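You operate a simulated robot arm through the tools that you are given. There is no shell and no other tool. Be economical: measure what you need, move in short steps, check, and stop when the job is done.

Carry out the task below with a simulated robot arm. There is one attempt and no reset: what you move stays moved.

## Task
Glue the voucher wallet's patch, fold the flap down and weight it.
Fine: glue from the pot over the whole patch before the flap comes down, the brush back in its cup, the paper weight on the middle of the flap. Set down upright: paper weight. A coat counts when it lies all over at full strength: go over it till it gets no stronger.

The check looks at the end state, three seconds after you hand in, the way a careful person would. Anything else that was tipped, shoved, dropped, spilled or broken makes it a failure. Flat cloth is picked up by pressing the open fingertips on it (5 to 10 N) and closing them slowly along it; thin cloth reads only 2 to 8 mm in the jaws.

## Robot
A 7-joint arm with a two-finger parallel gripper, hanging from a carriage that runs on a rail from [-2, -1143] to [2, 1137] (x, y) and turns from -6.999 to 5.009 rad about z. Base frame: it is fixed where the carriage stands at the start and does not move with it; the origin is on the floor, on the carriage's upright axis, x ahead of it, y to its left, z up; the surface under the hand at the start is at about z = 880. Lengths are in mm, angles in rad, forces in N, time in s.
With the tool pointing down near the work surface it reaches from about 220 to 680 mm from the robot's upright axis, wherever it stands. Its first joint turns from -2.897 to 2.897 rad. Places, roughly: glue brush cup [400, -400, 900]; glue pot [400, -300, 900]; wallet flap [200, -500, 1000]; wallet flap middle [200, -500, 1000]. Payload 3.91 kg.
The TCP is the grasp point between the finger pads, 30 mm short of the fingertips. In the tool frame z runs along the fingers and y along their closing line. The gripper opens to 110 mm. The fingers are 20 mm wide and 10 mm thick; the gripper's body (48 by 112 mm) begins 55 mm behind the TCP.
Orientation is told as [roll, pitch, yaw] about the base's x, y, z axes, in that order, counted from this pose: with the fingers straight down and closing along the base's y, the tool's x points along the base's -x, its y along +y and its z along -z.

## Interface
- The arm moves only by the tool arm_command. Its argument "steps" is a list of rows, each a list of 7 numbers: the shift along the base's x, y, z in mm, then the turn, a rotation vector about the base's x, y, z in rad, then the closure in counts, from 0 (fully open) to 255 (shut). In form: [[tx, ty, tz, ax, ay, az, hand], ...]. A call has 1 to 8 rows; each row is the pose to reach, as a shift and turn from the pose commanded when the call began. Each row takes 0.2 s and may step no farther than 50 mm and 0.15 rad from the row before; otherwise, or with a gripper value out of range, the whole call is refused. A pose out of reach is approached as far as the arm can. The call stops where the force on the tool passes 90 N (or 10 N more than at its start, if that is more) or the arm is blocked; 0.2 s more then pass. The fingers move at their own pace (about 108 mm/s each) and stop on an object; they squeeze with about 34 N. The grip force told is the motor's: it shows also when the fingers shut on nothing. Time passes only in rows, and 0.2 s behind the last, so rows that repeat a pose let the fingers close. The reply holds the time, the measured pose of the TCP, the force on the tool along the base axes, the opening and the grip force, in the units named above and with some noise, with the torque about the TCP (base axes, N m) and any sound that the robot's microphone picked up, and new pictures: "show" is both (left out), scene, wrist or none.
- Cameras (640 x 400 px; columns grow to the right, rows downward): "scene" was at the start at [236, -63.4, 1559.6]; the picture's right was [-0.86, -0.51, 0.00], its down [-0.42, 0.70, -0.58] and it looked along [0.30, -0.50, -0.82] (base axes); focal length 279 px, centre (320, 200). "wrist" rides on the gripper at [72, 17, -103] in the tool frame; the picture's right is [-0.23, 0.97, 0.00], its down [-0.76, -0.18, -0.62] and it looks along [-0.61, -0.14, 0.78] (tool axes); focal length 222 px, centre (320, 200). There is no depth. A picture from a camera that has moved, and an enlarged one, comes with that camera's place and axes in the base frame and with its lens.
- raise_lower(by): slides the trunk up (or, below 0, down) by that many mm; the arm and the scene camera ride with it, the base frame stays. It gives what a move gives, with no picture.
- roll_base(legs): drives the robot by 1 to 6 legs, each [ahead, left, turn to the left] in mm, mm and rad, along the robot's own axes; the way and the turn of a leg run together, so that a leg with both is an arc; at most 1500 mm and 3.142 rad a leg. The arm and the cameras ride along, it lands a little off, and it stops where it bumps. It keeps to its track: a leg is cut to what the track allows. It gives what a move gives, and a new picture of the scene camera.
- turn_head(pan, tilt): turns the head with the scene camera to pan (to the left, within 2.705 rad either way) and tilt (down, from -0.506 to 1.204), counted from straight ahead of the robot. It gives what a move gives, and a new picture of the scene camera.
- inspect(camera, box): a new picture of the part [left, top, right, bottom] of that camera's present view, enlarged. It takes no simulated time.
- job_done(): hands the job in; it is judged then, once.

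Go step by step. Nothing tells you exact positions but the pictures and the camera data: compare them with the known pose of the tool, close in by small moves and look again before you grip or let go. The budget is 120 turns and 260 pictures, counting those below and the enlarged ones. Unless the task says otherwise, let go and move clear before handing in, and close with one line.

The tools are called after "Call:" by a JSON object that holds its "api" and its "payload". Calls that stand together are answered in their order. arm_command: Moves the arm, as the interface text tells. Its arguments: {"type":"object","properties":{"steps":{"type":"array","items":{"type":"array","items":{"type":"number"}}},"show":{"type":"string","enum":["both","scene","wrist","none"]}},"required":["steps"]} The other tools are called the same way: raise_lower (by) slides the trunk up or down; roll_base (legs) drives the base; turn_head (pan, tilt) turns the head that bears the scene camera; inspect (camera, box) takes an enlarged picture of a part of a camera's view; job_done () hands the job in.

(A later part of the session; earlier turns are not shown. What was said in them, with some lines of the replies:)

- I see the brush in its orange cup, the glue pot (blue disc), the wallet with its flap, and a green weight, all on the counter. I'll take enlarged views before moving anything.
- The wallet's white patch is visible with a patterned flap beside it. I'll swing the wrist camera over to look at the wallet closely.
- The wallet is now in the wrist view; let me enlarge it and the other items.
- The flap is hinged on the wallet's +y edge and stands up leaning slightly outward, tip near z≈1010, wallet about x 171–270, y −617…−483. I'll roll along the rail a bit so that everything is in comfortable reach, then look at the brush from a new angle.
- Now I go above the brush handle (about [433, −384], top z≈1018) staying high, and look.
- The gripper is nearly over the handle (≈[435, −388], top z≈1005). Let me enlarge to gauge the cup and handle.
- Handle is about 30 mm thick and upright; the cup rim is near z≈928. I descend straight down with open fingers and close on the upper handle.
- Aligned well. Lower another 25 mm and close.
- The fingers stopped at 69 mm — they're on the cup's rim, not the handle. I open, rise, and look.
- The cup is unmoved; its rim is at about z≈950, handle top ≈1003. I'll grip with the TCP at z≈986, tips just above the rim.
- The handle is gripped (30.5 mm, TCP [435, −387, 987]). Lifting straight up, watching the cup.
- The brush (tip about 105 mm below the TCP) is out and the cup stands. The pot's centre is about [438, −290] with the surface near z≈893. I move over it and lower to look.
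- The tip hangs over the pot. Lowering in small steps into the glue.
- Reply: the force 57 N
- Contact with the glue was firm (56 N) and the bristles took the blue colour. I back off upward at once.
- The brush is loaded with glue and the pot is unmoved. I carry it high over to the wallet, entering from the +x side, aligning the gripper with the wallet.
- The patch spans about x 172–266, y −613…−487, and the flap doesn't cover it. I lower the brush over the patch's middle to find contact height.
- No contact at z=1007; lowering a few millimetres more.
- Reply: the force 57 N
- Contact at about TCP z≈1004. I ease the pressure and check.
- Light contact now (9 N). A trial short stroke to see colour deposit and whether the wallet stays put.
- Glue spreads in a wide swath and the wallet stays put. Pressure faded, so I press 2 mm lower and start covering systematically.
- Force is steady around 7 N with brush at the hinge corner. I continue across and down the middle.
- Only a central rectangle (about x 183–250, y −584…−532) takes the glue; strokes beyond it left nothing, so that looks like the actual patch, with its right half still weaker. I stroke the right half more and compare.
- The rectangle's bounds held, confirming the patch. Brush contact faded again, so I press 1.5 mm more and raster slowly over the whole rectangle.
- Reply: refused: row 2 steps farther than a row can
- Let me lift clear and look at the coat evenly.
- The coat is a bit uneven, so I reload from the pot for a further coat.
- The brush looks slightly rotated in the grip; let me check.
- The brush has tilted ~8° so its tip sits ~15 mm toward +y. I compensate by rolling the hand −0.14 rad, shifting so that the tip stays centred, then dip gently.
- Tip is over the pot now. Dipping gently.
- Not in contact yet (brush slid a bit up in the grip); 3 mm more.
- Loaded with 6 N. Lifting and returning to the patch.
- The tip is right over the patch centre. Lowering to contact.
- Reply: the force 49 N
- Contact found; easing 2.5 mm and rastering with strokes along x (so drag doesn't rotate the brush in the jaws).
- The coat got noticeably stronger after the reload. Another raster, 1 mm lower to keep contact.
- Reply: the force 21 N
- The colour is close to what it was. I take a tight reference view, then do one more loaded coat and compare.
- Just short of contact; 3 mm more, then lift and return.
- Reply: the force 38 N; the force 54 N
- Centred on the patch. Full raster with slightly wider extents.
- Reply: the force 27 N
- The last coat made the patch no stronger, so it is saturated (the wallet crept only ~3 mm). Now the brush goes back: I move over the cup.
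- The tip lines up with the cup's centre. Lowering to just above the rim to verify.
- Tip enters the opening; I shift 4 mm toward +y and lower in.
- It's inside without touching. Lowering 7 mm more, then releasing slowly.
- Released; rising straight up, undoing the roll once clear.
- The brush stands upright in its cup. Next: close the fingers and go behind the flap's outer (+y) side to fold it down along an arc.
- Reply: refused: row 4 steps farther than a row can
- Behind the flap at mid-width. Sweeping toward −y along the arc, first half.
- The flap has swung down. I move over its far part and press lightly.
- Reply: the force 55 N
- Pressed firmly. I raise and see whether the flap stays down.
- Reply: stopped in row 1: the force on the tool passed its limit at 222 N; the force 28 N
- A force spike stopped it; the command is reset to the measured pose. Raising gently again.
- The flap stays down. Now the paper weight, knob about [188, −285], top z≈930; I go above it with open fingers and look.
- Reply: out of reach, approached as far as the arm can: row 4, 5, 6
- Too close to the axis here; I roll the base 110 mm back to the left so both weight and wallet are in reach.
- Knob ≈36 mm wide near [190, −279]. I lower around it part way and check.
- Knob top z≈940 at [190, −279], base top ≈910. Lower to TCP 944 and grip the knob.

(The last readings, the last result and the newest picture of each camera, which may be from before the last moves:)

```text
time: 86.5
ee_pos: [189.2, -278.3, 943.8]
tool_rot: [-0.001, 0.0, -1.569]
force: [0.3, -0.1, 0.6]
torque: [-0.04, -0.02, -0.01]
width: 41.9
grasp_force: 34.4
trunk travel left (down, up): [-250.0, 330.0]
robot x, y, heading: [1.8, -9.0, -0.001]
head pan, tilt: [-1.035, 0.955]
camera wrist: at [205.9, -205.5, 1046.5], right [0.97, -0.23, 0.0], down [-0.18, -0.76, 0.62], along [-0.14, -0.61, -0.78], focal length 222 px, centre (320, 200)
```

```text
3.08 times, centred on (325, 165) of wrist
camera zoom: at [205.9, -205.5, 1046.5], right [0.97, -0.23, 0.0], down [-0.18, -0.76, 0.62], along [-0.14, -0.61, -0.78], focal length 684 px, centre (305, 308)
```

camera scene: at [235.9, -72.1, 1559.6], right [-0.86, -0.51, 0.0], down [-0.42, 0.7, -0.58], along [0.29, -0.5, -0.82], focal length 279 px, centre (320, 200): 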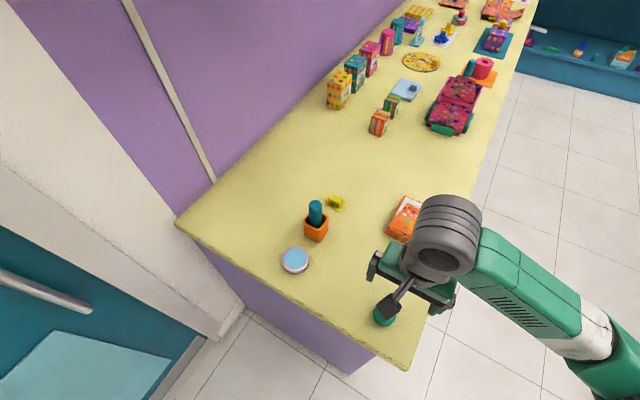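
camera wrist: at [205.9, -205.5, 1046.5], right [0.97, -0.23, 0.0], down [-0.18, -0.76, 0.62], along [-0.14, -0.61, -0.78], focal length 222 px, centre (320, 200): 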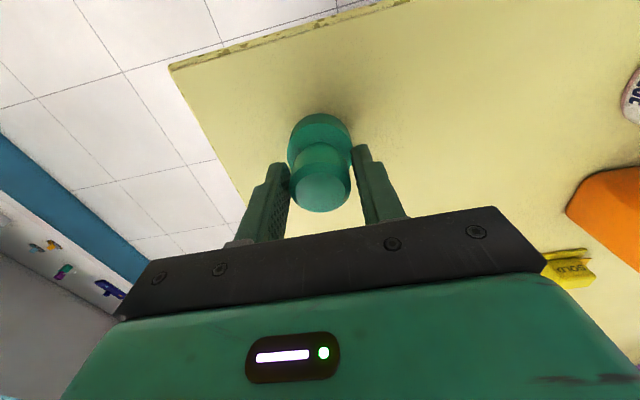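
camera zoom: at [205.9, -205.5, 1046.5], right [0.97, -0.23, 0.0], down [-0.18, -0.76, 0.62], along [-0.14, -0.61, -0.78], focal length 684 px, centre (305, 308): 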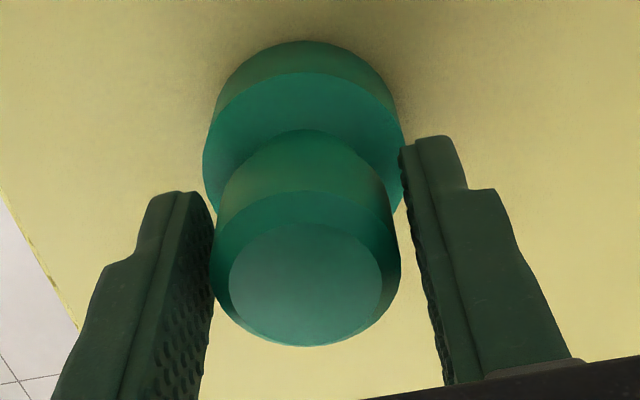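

The 42 mm width suggests the tips hold the base's upper edge rather than the knob. I reopen, rise 7 mm and re-grip.

Call:
{"api": "arm_command", "payload": {"steps": [[0, 0, 0, 0, 0, 0, 120], [0, 0, 0, 0, 0, 0, 100], [0, 0, 8, 0, 0, 0, 100], [0, 0, 8, 0, 0, 0, 180], [0, 0, 8, 0, 0, 0, 255], [0, 0, 8, 0, 0, 0, 255], [0, 0, 8, 0, 0, 0, 255]], "show": "none"}}

Call:
{"api": "inspect", "payload": {"camera": "wrist", "box": [250, 100, 400, 230]}}

```text
time: 88.1
ee_pos: [191.3, -278.8, 954.1]
tool_rot: [0.0, -0.002, -1.57]
force: [-1.4, -0.4, 2.3]
torque: [-0.02, -0.02, -0.02]
width: 39.4
grasp_force: 34.6
trunk travel left (down, up): [-250.0, 330.0]
robot x, y, heading: [0.7, -8.3, -0.003]
head pan, tilt: [-1.035, 0.955]
```

```text
3.08 times, centred on (325, 165) of wrist
camera zoom: at [206.5, -205.8, 1054.9], right [0.97, -0.23, 0.0], down [-0.18, -0.76, 0.62], along [-0.14, -0.61, -0.78], focal length 684 px, centre (305, 308)
```

zoom: 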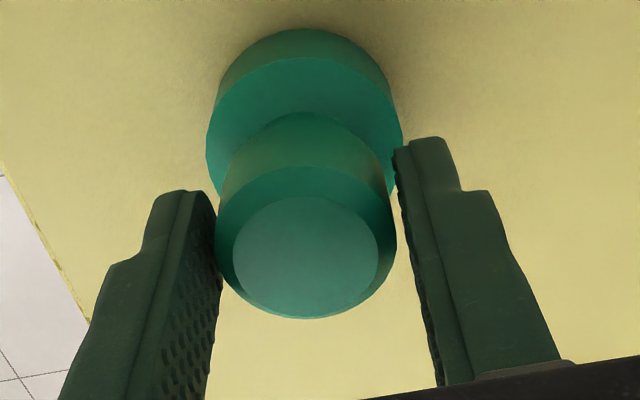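

The width differs with height (39 mm here with an upward push), so here I'm on the chamfer; the lower grip at 42 mm was on the straight side. I go back down to it.

Call:
{"api": "arm_command", "payload": {"steps": [[0, 0, 0, 0, 0, 0, 120], [0, 0, 0, 0, 0, 0, 100], [0, 0, -11, 0, 0, 0, 100], [0, 0, -11, 0, 0, 0, 100], [0, 0, -11, 0, 0, 0, 180], [0, 0, -11, 0, 0, 0, 255], [0, 0, -11, 0, 0, 0, 255], [0, 0, -11, 0, 0, 0, 255]], "show": "none"}}

```text
time: 89.9
ee_pos: [190.2, -279.0, 941.4]
tool_rot: [0.0, -0.004, -1.568]
force: [-0.1, -0.5, 0.2]
torque: [-0.04, -0.03, -0.03]
width: 42.8
grasp_force: 33.5
trunk travel left (down, up): [-250.0, 330.0]
robot x, y, heading: [0.7, -6.8, -0.003]
head pan, tilt: [-1.035, 0.955]
```

The knob tapers slightly; grip at 42.8 mm. Trial lift of a few mm.

Call:
{"api": "arm_command", "payload": {"steps": [[0, 0, 4, 0, 0, 0, 255], [0, 0, 10, 0, 0, 0, 255], [0, 0, 20, 0, 0, 0, 255], [0, 0, 20, 0, 0, 0, 255]], "show": "wrist"}}

Call:
{"api": "inspect", "payload": {"camera": "wrist", "box": [250, 100, 400, 230]}}

```text
time: 90.9
ee_pos: [190.1, -277.7, 960.4]
tool_rot: [0.002, 0.0, -1.569]
force: [0.2, -0.1, -3.0]
torque: [0.02, -0.01, 0.02]
width: 42.8
grasp_force: 33.4
trunk travel left (down, up): [-250.0, 330.0]
robot x, y, heading: [0.8, -10.0, 0.001]
head pan, tilt: [-1.035, 0.955]
camera wrist: at [206.5, -205.9, 1063.7], right [0.97, -0.23, 0.0], down [-0.18, -0.76, 0.62], along [-0.14, -0.61, -0.78], focal length 222 px, centre (320, 200)
```

wrist: 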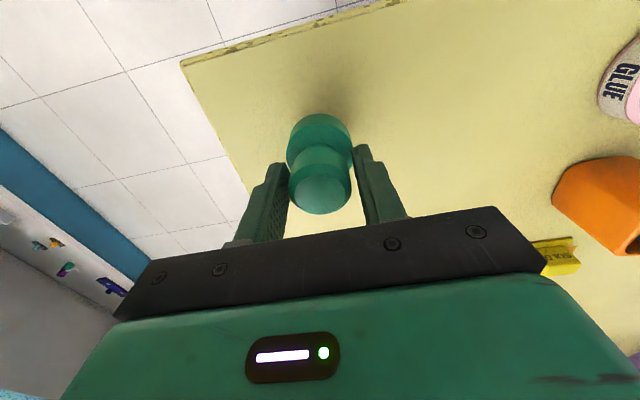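

```text
3.08 times, centred on (325, 165) of wrist
camera zoom: at [206.5, -205.9, 1063.7], right [0.97, -0.23, 0.0], down [-0.18, -0.76, 0.62], along [-0.14, -0.61, -0.78], focal length 684 px, centre (305, 308)
```

zoom: 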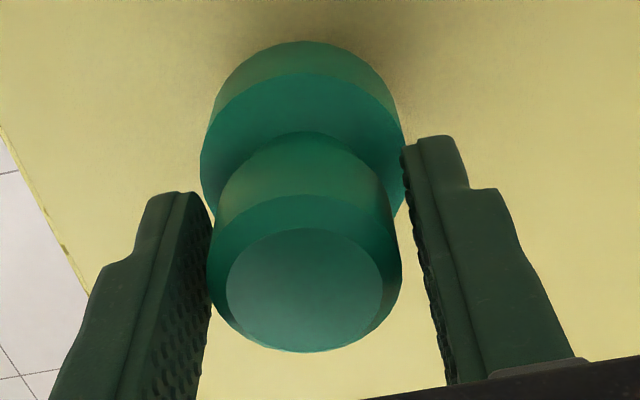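

Weight is held (3 N) and level. Flap spans y −483…−585 with midline x≈224, so its middle is ≈[224, −535]. Carrying it there high.

Call:
{"api": "arm_command", "payload": {"steps": [[0, 0, 40, 0, 0, 0, 255], [5, -40, 65, 0, 0, 0, 255], [11, -84, 70, 0, 0, 0, 255], [17, -128, 70, 0, 0, 0, 255], [23, -172, 70, 0, 0, 0, 255], [29, -216, 70, 0, 0, 0, 255], [34, -257, 60, 0, 0, 0, 255], [34, -257, 60, 0, 0, 0, 255]]}}

Call:
{"api": "inspect", "payload": {"camera": "wrist", "box": [220, 40, 420, 230]}}

Call:
{"api": "inspect", "payload": {"camera": "scene", "box": [360, 170, 460, 270]}}

```text
time: 92.7
ee_pos: [224.6, -535.3, 1022.7]
tool_rot: [0.001, 0.001, -1.569]
force: [0.1, 0.6, -3.1]
torque: [0.0, -0.01, -0.02]
width: 43.0
grasp_force: 33.8
trunk travel left (down, up): [-250.0, 330.0]
robot x, y, heading: [0.7, -5.2, -0.002]
head pan, tilt: [-1.035, 0.955]
camera scene: at [236.0, -72.0, 1559.6], right [-0.86, -0.51, 0.0], down [-0.42, 0.7, -0.58], along [0.29, -0.5, -0.82], focal length 279 px, centre (320, 200)
camera wrist: at [240.6, -462.9, 1124.2], right [0.97, -0.23, 0.0], down [-0.18, -0.76, 0.62], along [-0.14, -0.61, -0.78], focal length 222 px, centre (320, 200)
```

scene: 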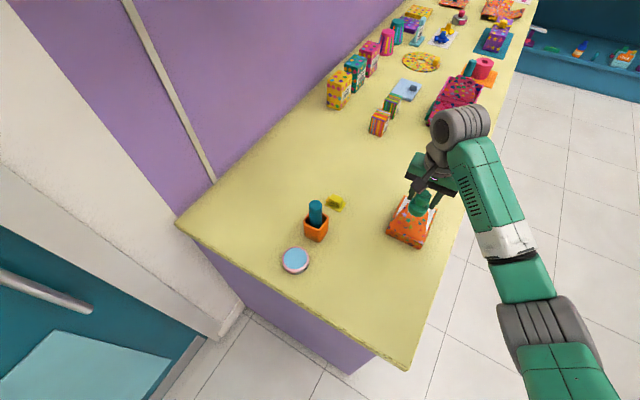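
wrist: 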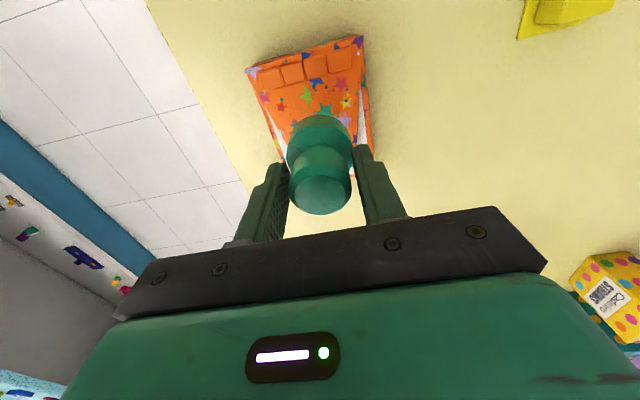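

```text
2.11 times, centred on (320, 135) of wrist
camera zoom: at [240.6, -462.9, 1124.2], right [0.97, -0.23, 0.0], down [-0.18, -0.76, 0.62], along [-0.14, -0.61, -0.78], focal length 468 px, centre (320, 337)
```

zoom: 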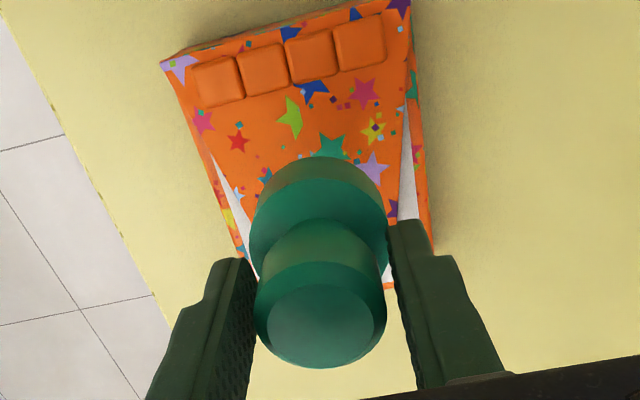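

```text
4.00 times, centred on (410, 220) of scene
camera zoom: at [236.0, -72.0, 1559.6], right [-0.86, -0.51, 0.0], down [-0.42, 0.7, -0.58], along [0.29, -0.5, -0.82], focal length 1117 px, centre (-40, 120)
```

zoom: 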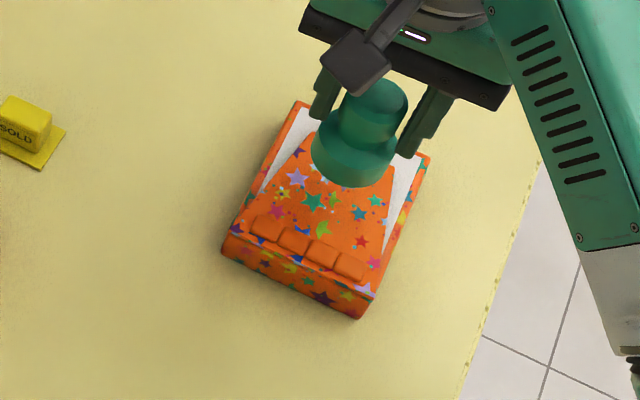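

Centred over the flap. Lowering until the weight touches.

Call:
{"api": "arm_command", "payload": {"steps": [[0, 0, -20, 0, 0, 0, 255], [0, 0, -36, 0, 0, 0, 255], [0, 0, -43, 0, 0, 0, 255], [0, 0, -43, 0, 0, 0, 255]], "show": "none"}}

Call:
{"api": "inspect", "payload": {"camera": "scene", "box": [360, 170, 460, 270]}}

Call:
{"api": "inspect", "payload": {"camera": "wrist", "box": [220, 40, 420, 230]}}

```text
time: 93.7
ee_pos: [225.1, -536.3, 979.1]
tool_rot: [0.001, 0.0, -1.568]
force: [-0.4, 0.7, -2.1]
torque: [-0.01, 0.01, 0.01]
width: 42.9
grasp_force: 33.9
trunk travel left (down, up): [-250.0, 330.0]
robot x, y, heading: [2.7, -6.2, -0.001]
head pan, tilt: [-1.035, 0.955]
```

```text
4.00 times, centred on (410, 220) of scene
camera zoom: at [235.9, -72.0, 1559.6], right [-0.86, -0.51, 0.0], down [-0.42, 0.7, -0.58], along [0.29, -0.5, -0.82], focal length 1117 px, centre (-40, 120)
```

zoom: 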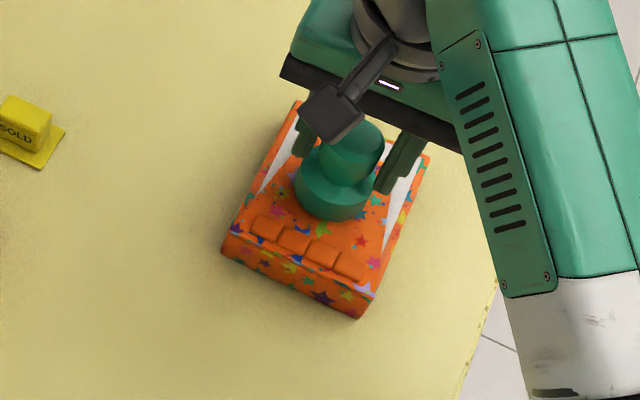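

```text
2.11 times, centred on (320, 135) of wrist
camera zoom: at [241.1, -463.2, 1081.2], right [0.97, -0.23, 0.0], down [-0.18, -0.76, 0.62], along [-0.14, -0.61, -0.78], focal length 468 px, centre (320, 337)
```

zoom: 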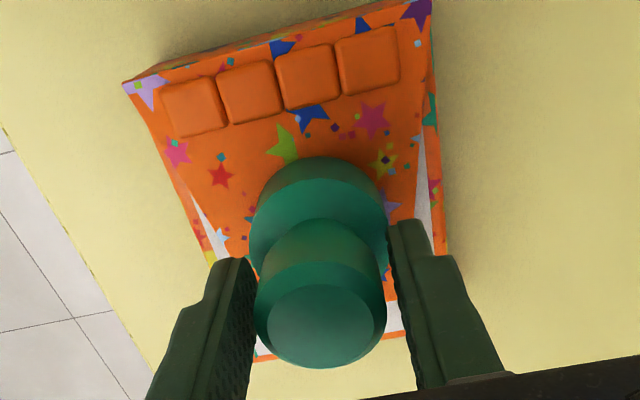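

Call:
{"api": "arm_command", "payload": {"steps": [[0, 0, -2, 0, 0, 0, 255], [0, 0, -4, 0, 0, 0, 255], [0, 0, -4, 0, 0, 0, 255]], "show": "none"}}

```text
time: 94.5
ee_pos: [225.0, -534.0, 975.7]
tool_rot: [-0.001, 0.0, -1.569]
force: [-3.4, 7.6, 18.0]
torque: [0.87, 0.12, 0.08]
width: 42.9
grasp_force: 34.5
trunk travel left (down, up): [-250.0, 330.0]
robot x, y, heading: [-0.0, -10.3, -0.003]
head pan, tilt: [-1.035, 0.955]
```

Touching with 18 N. Ease 1 mm and open slowly.

Call:
{"api": "arm_command", "payload": {"steps": [[0, 0, 1, 0, 0, 0, 255], [0, 0, 1, 0, 0, 0, 150], [0, 0, 1, 0, 0, 0, 120], [0, 0, 1, 0, 0, 0, 80], [0, 0, 1, 0, 0, 0, 40], [0, 0, 1, 0, 0, 0, 0]], "show": "none"}}

Call:
{"api": "inspect", "payload": {"camera": "wrist", "box": [220, 40, 420, 230]}}

```text
time: 95.9
ee_pos: [224.5, -535.2, 975.9]
tool_rot: [0.0, 0.0, -1.568]
force: [0.2, -0.9, -0.3]
torque: [-0.02, -0.02, 0.01]
width: 110.0
grasp_force: 0.1
trunk travel left (down, up): [-250.0, 330.0]
robot x, y, heading: [-1.9, -10.3, 0.001]
head pan, tilt: [-1.035, 0.955]
```

```text
2.11 times, centred on (320, 135) of wrist
camera zoom: at [241.2, -463.0, 1077.9], right [0.97, -0.23, 0.0], down [-0.18, -0.76, 0.62], along [-0.14, -0.61, -0.78], focal length 468 px, centre (320, 337)
```

zoom: 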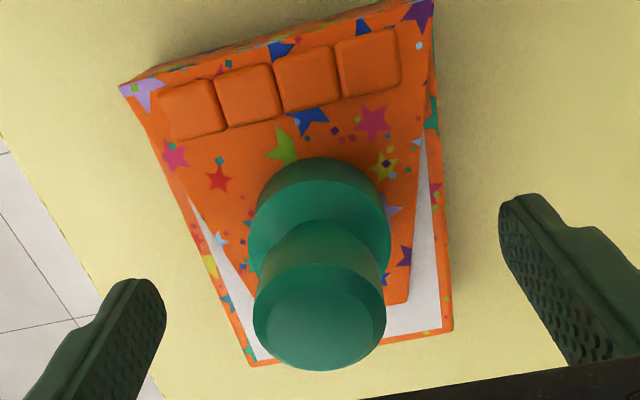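

The weight stands upright on the flap. I rise straight up and move aside for a final look.

Call:
{"api": "arm_command", "payload": {"steps": [[0, 0, 30, 0, 0, 0, 0], [0, 0, 75, 0, 0, 0, 0], [0, 0, 120, 0, 0, 0, 0], [20, 40, 130, 0, 0, 0, 0], [40, 80, 140, 0, 0, 0, 0], [60, 120, 140, 0, 0, 0, 0], [80, 160, 140, 0, 0, 0, 0], [80, 160, 140, 0, 0, 0, 0]]}}

Call:
{"api": "inspect", "payload": {"camera": "scene", "box": [370, 180, 450, 260]}}

Call:
{"api": "inspect", "payload": {"camera": "wrist", "box": [170, 50, 420, 240]}}

```text
time: 97.7
ee_pos: [304.1, -374.3, 1114.7]
tool_rot: [-0.002, 0.0, -1.568]
force: [0.1, 0.5, -0.1]
torque: [0.01, 0.03, 0.05]
width: 109.8
grasp_force: 0.0
trunk travel left (down, up): [-250.0, 330.0]
robot x, y, heading: [-0.4, -7.2, -0.002]
head pan, tilt: [-1.035, 0.955]
camera scene: at [236.0, -72.1, 1559.7], right [-0.86, -0.51, 0.0], down [-0.42, 0.7, -0.58], along [0.29, -0.5, -0.82], focal length 279 px, centre (320, 200)
camera wrist: at [321.3, -302.5, 1216.5], right [0.97, -0.23, 0.0], down [-0.18, -0.76, 0.62], along [-0.14, -0.61, -0.78], focal length 222 px, centre (320, 200)
```

scene: 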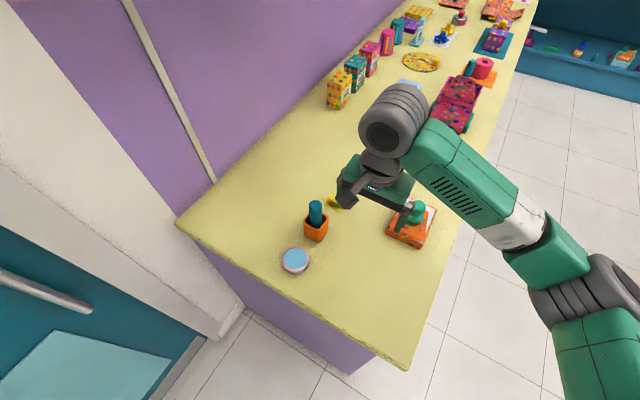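
wrist: 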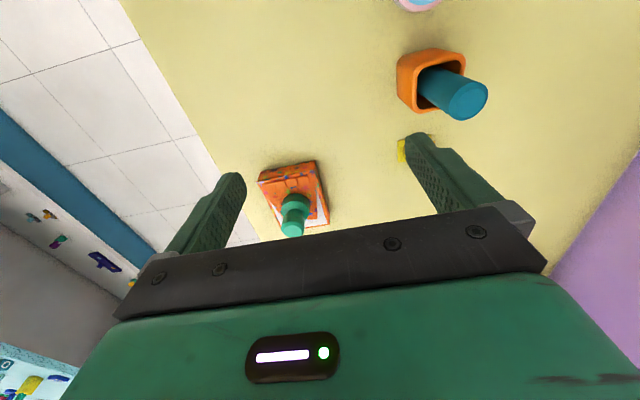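

```text
5.00 times, centred on (410, 220) of scene
camera zoom: at [236.0, -72.1, 1559.7], right [-0.86, -0.51, 0.0], down [-0.42, 0.7, -0.58], along [0.29, -0.5, -0.82], focal length 1396 px, centre (-130, 100)
```

zoom: 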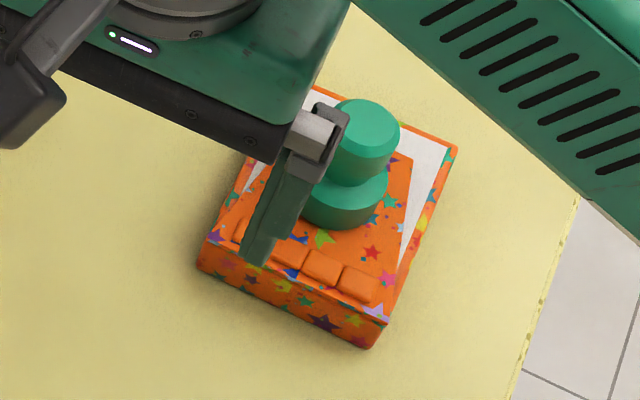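

```text
2.11 times, centred on (295, 145) of wrist
camera zoom: at [321.3, -302.5, 1216.5], right [0.97, -0.23, 0.0], down [-0.18, -0.76, 0.62], along [-0.14, -0.61, -0.78], focal length 468 px, centre (373, 316)
```

zoom: 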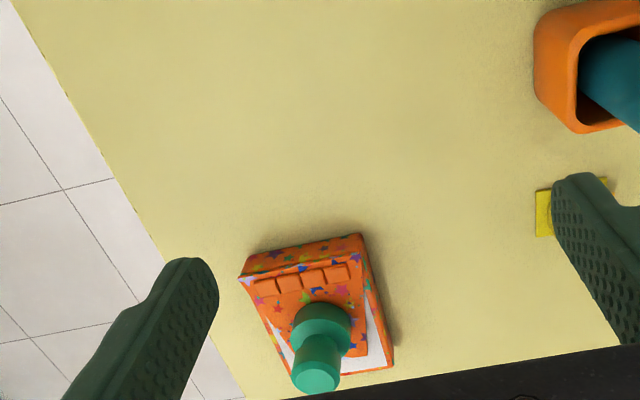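

Everything looks right: the flap is down, the weight stands upright on its middle, the brush is in its cup and the gripper is clear. Handing in.

Call:
{"api": "job_done", "payload": {}}

```text
The job is handed in.
```

I glued the patch until a further coat added nothing, folded the flap down, set the paper weight upright on its middle and put the brush back in its cup. The wallet slid about 3 mm during brushing, and one force spike of 222 N hit while I was lifting off the pressed flap; I saw no damage.
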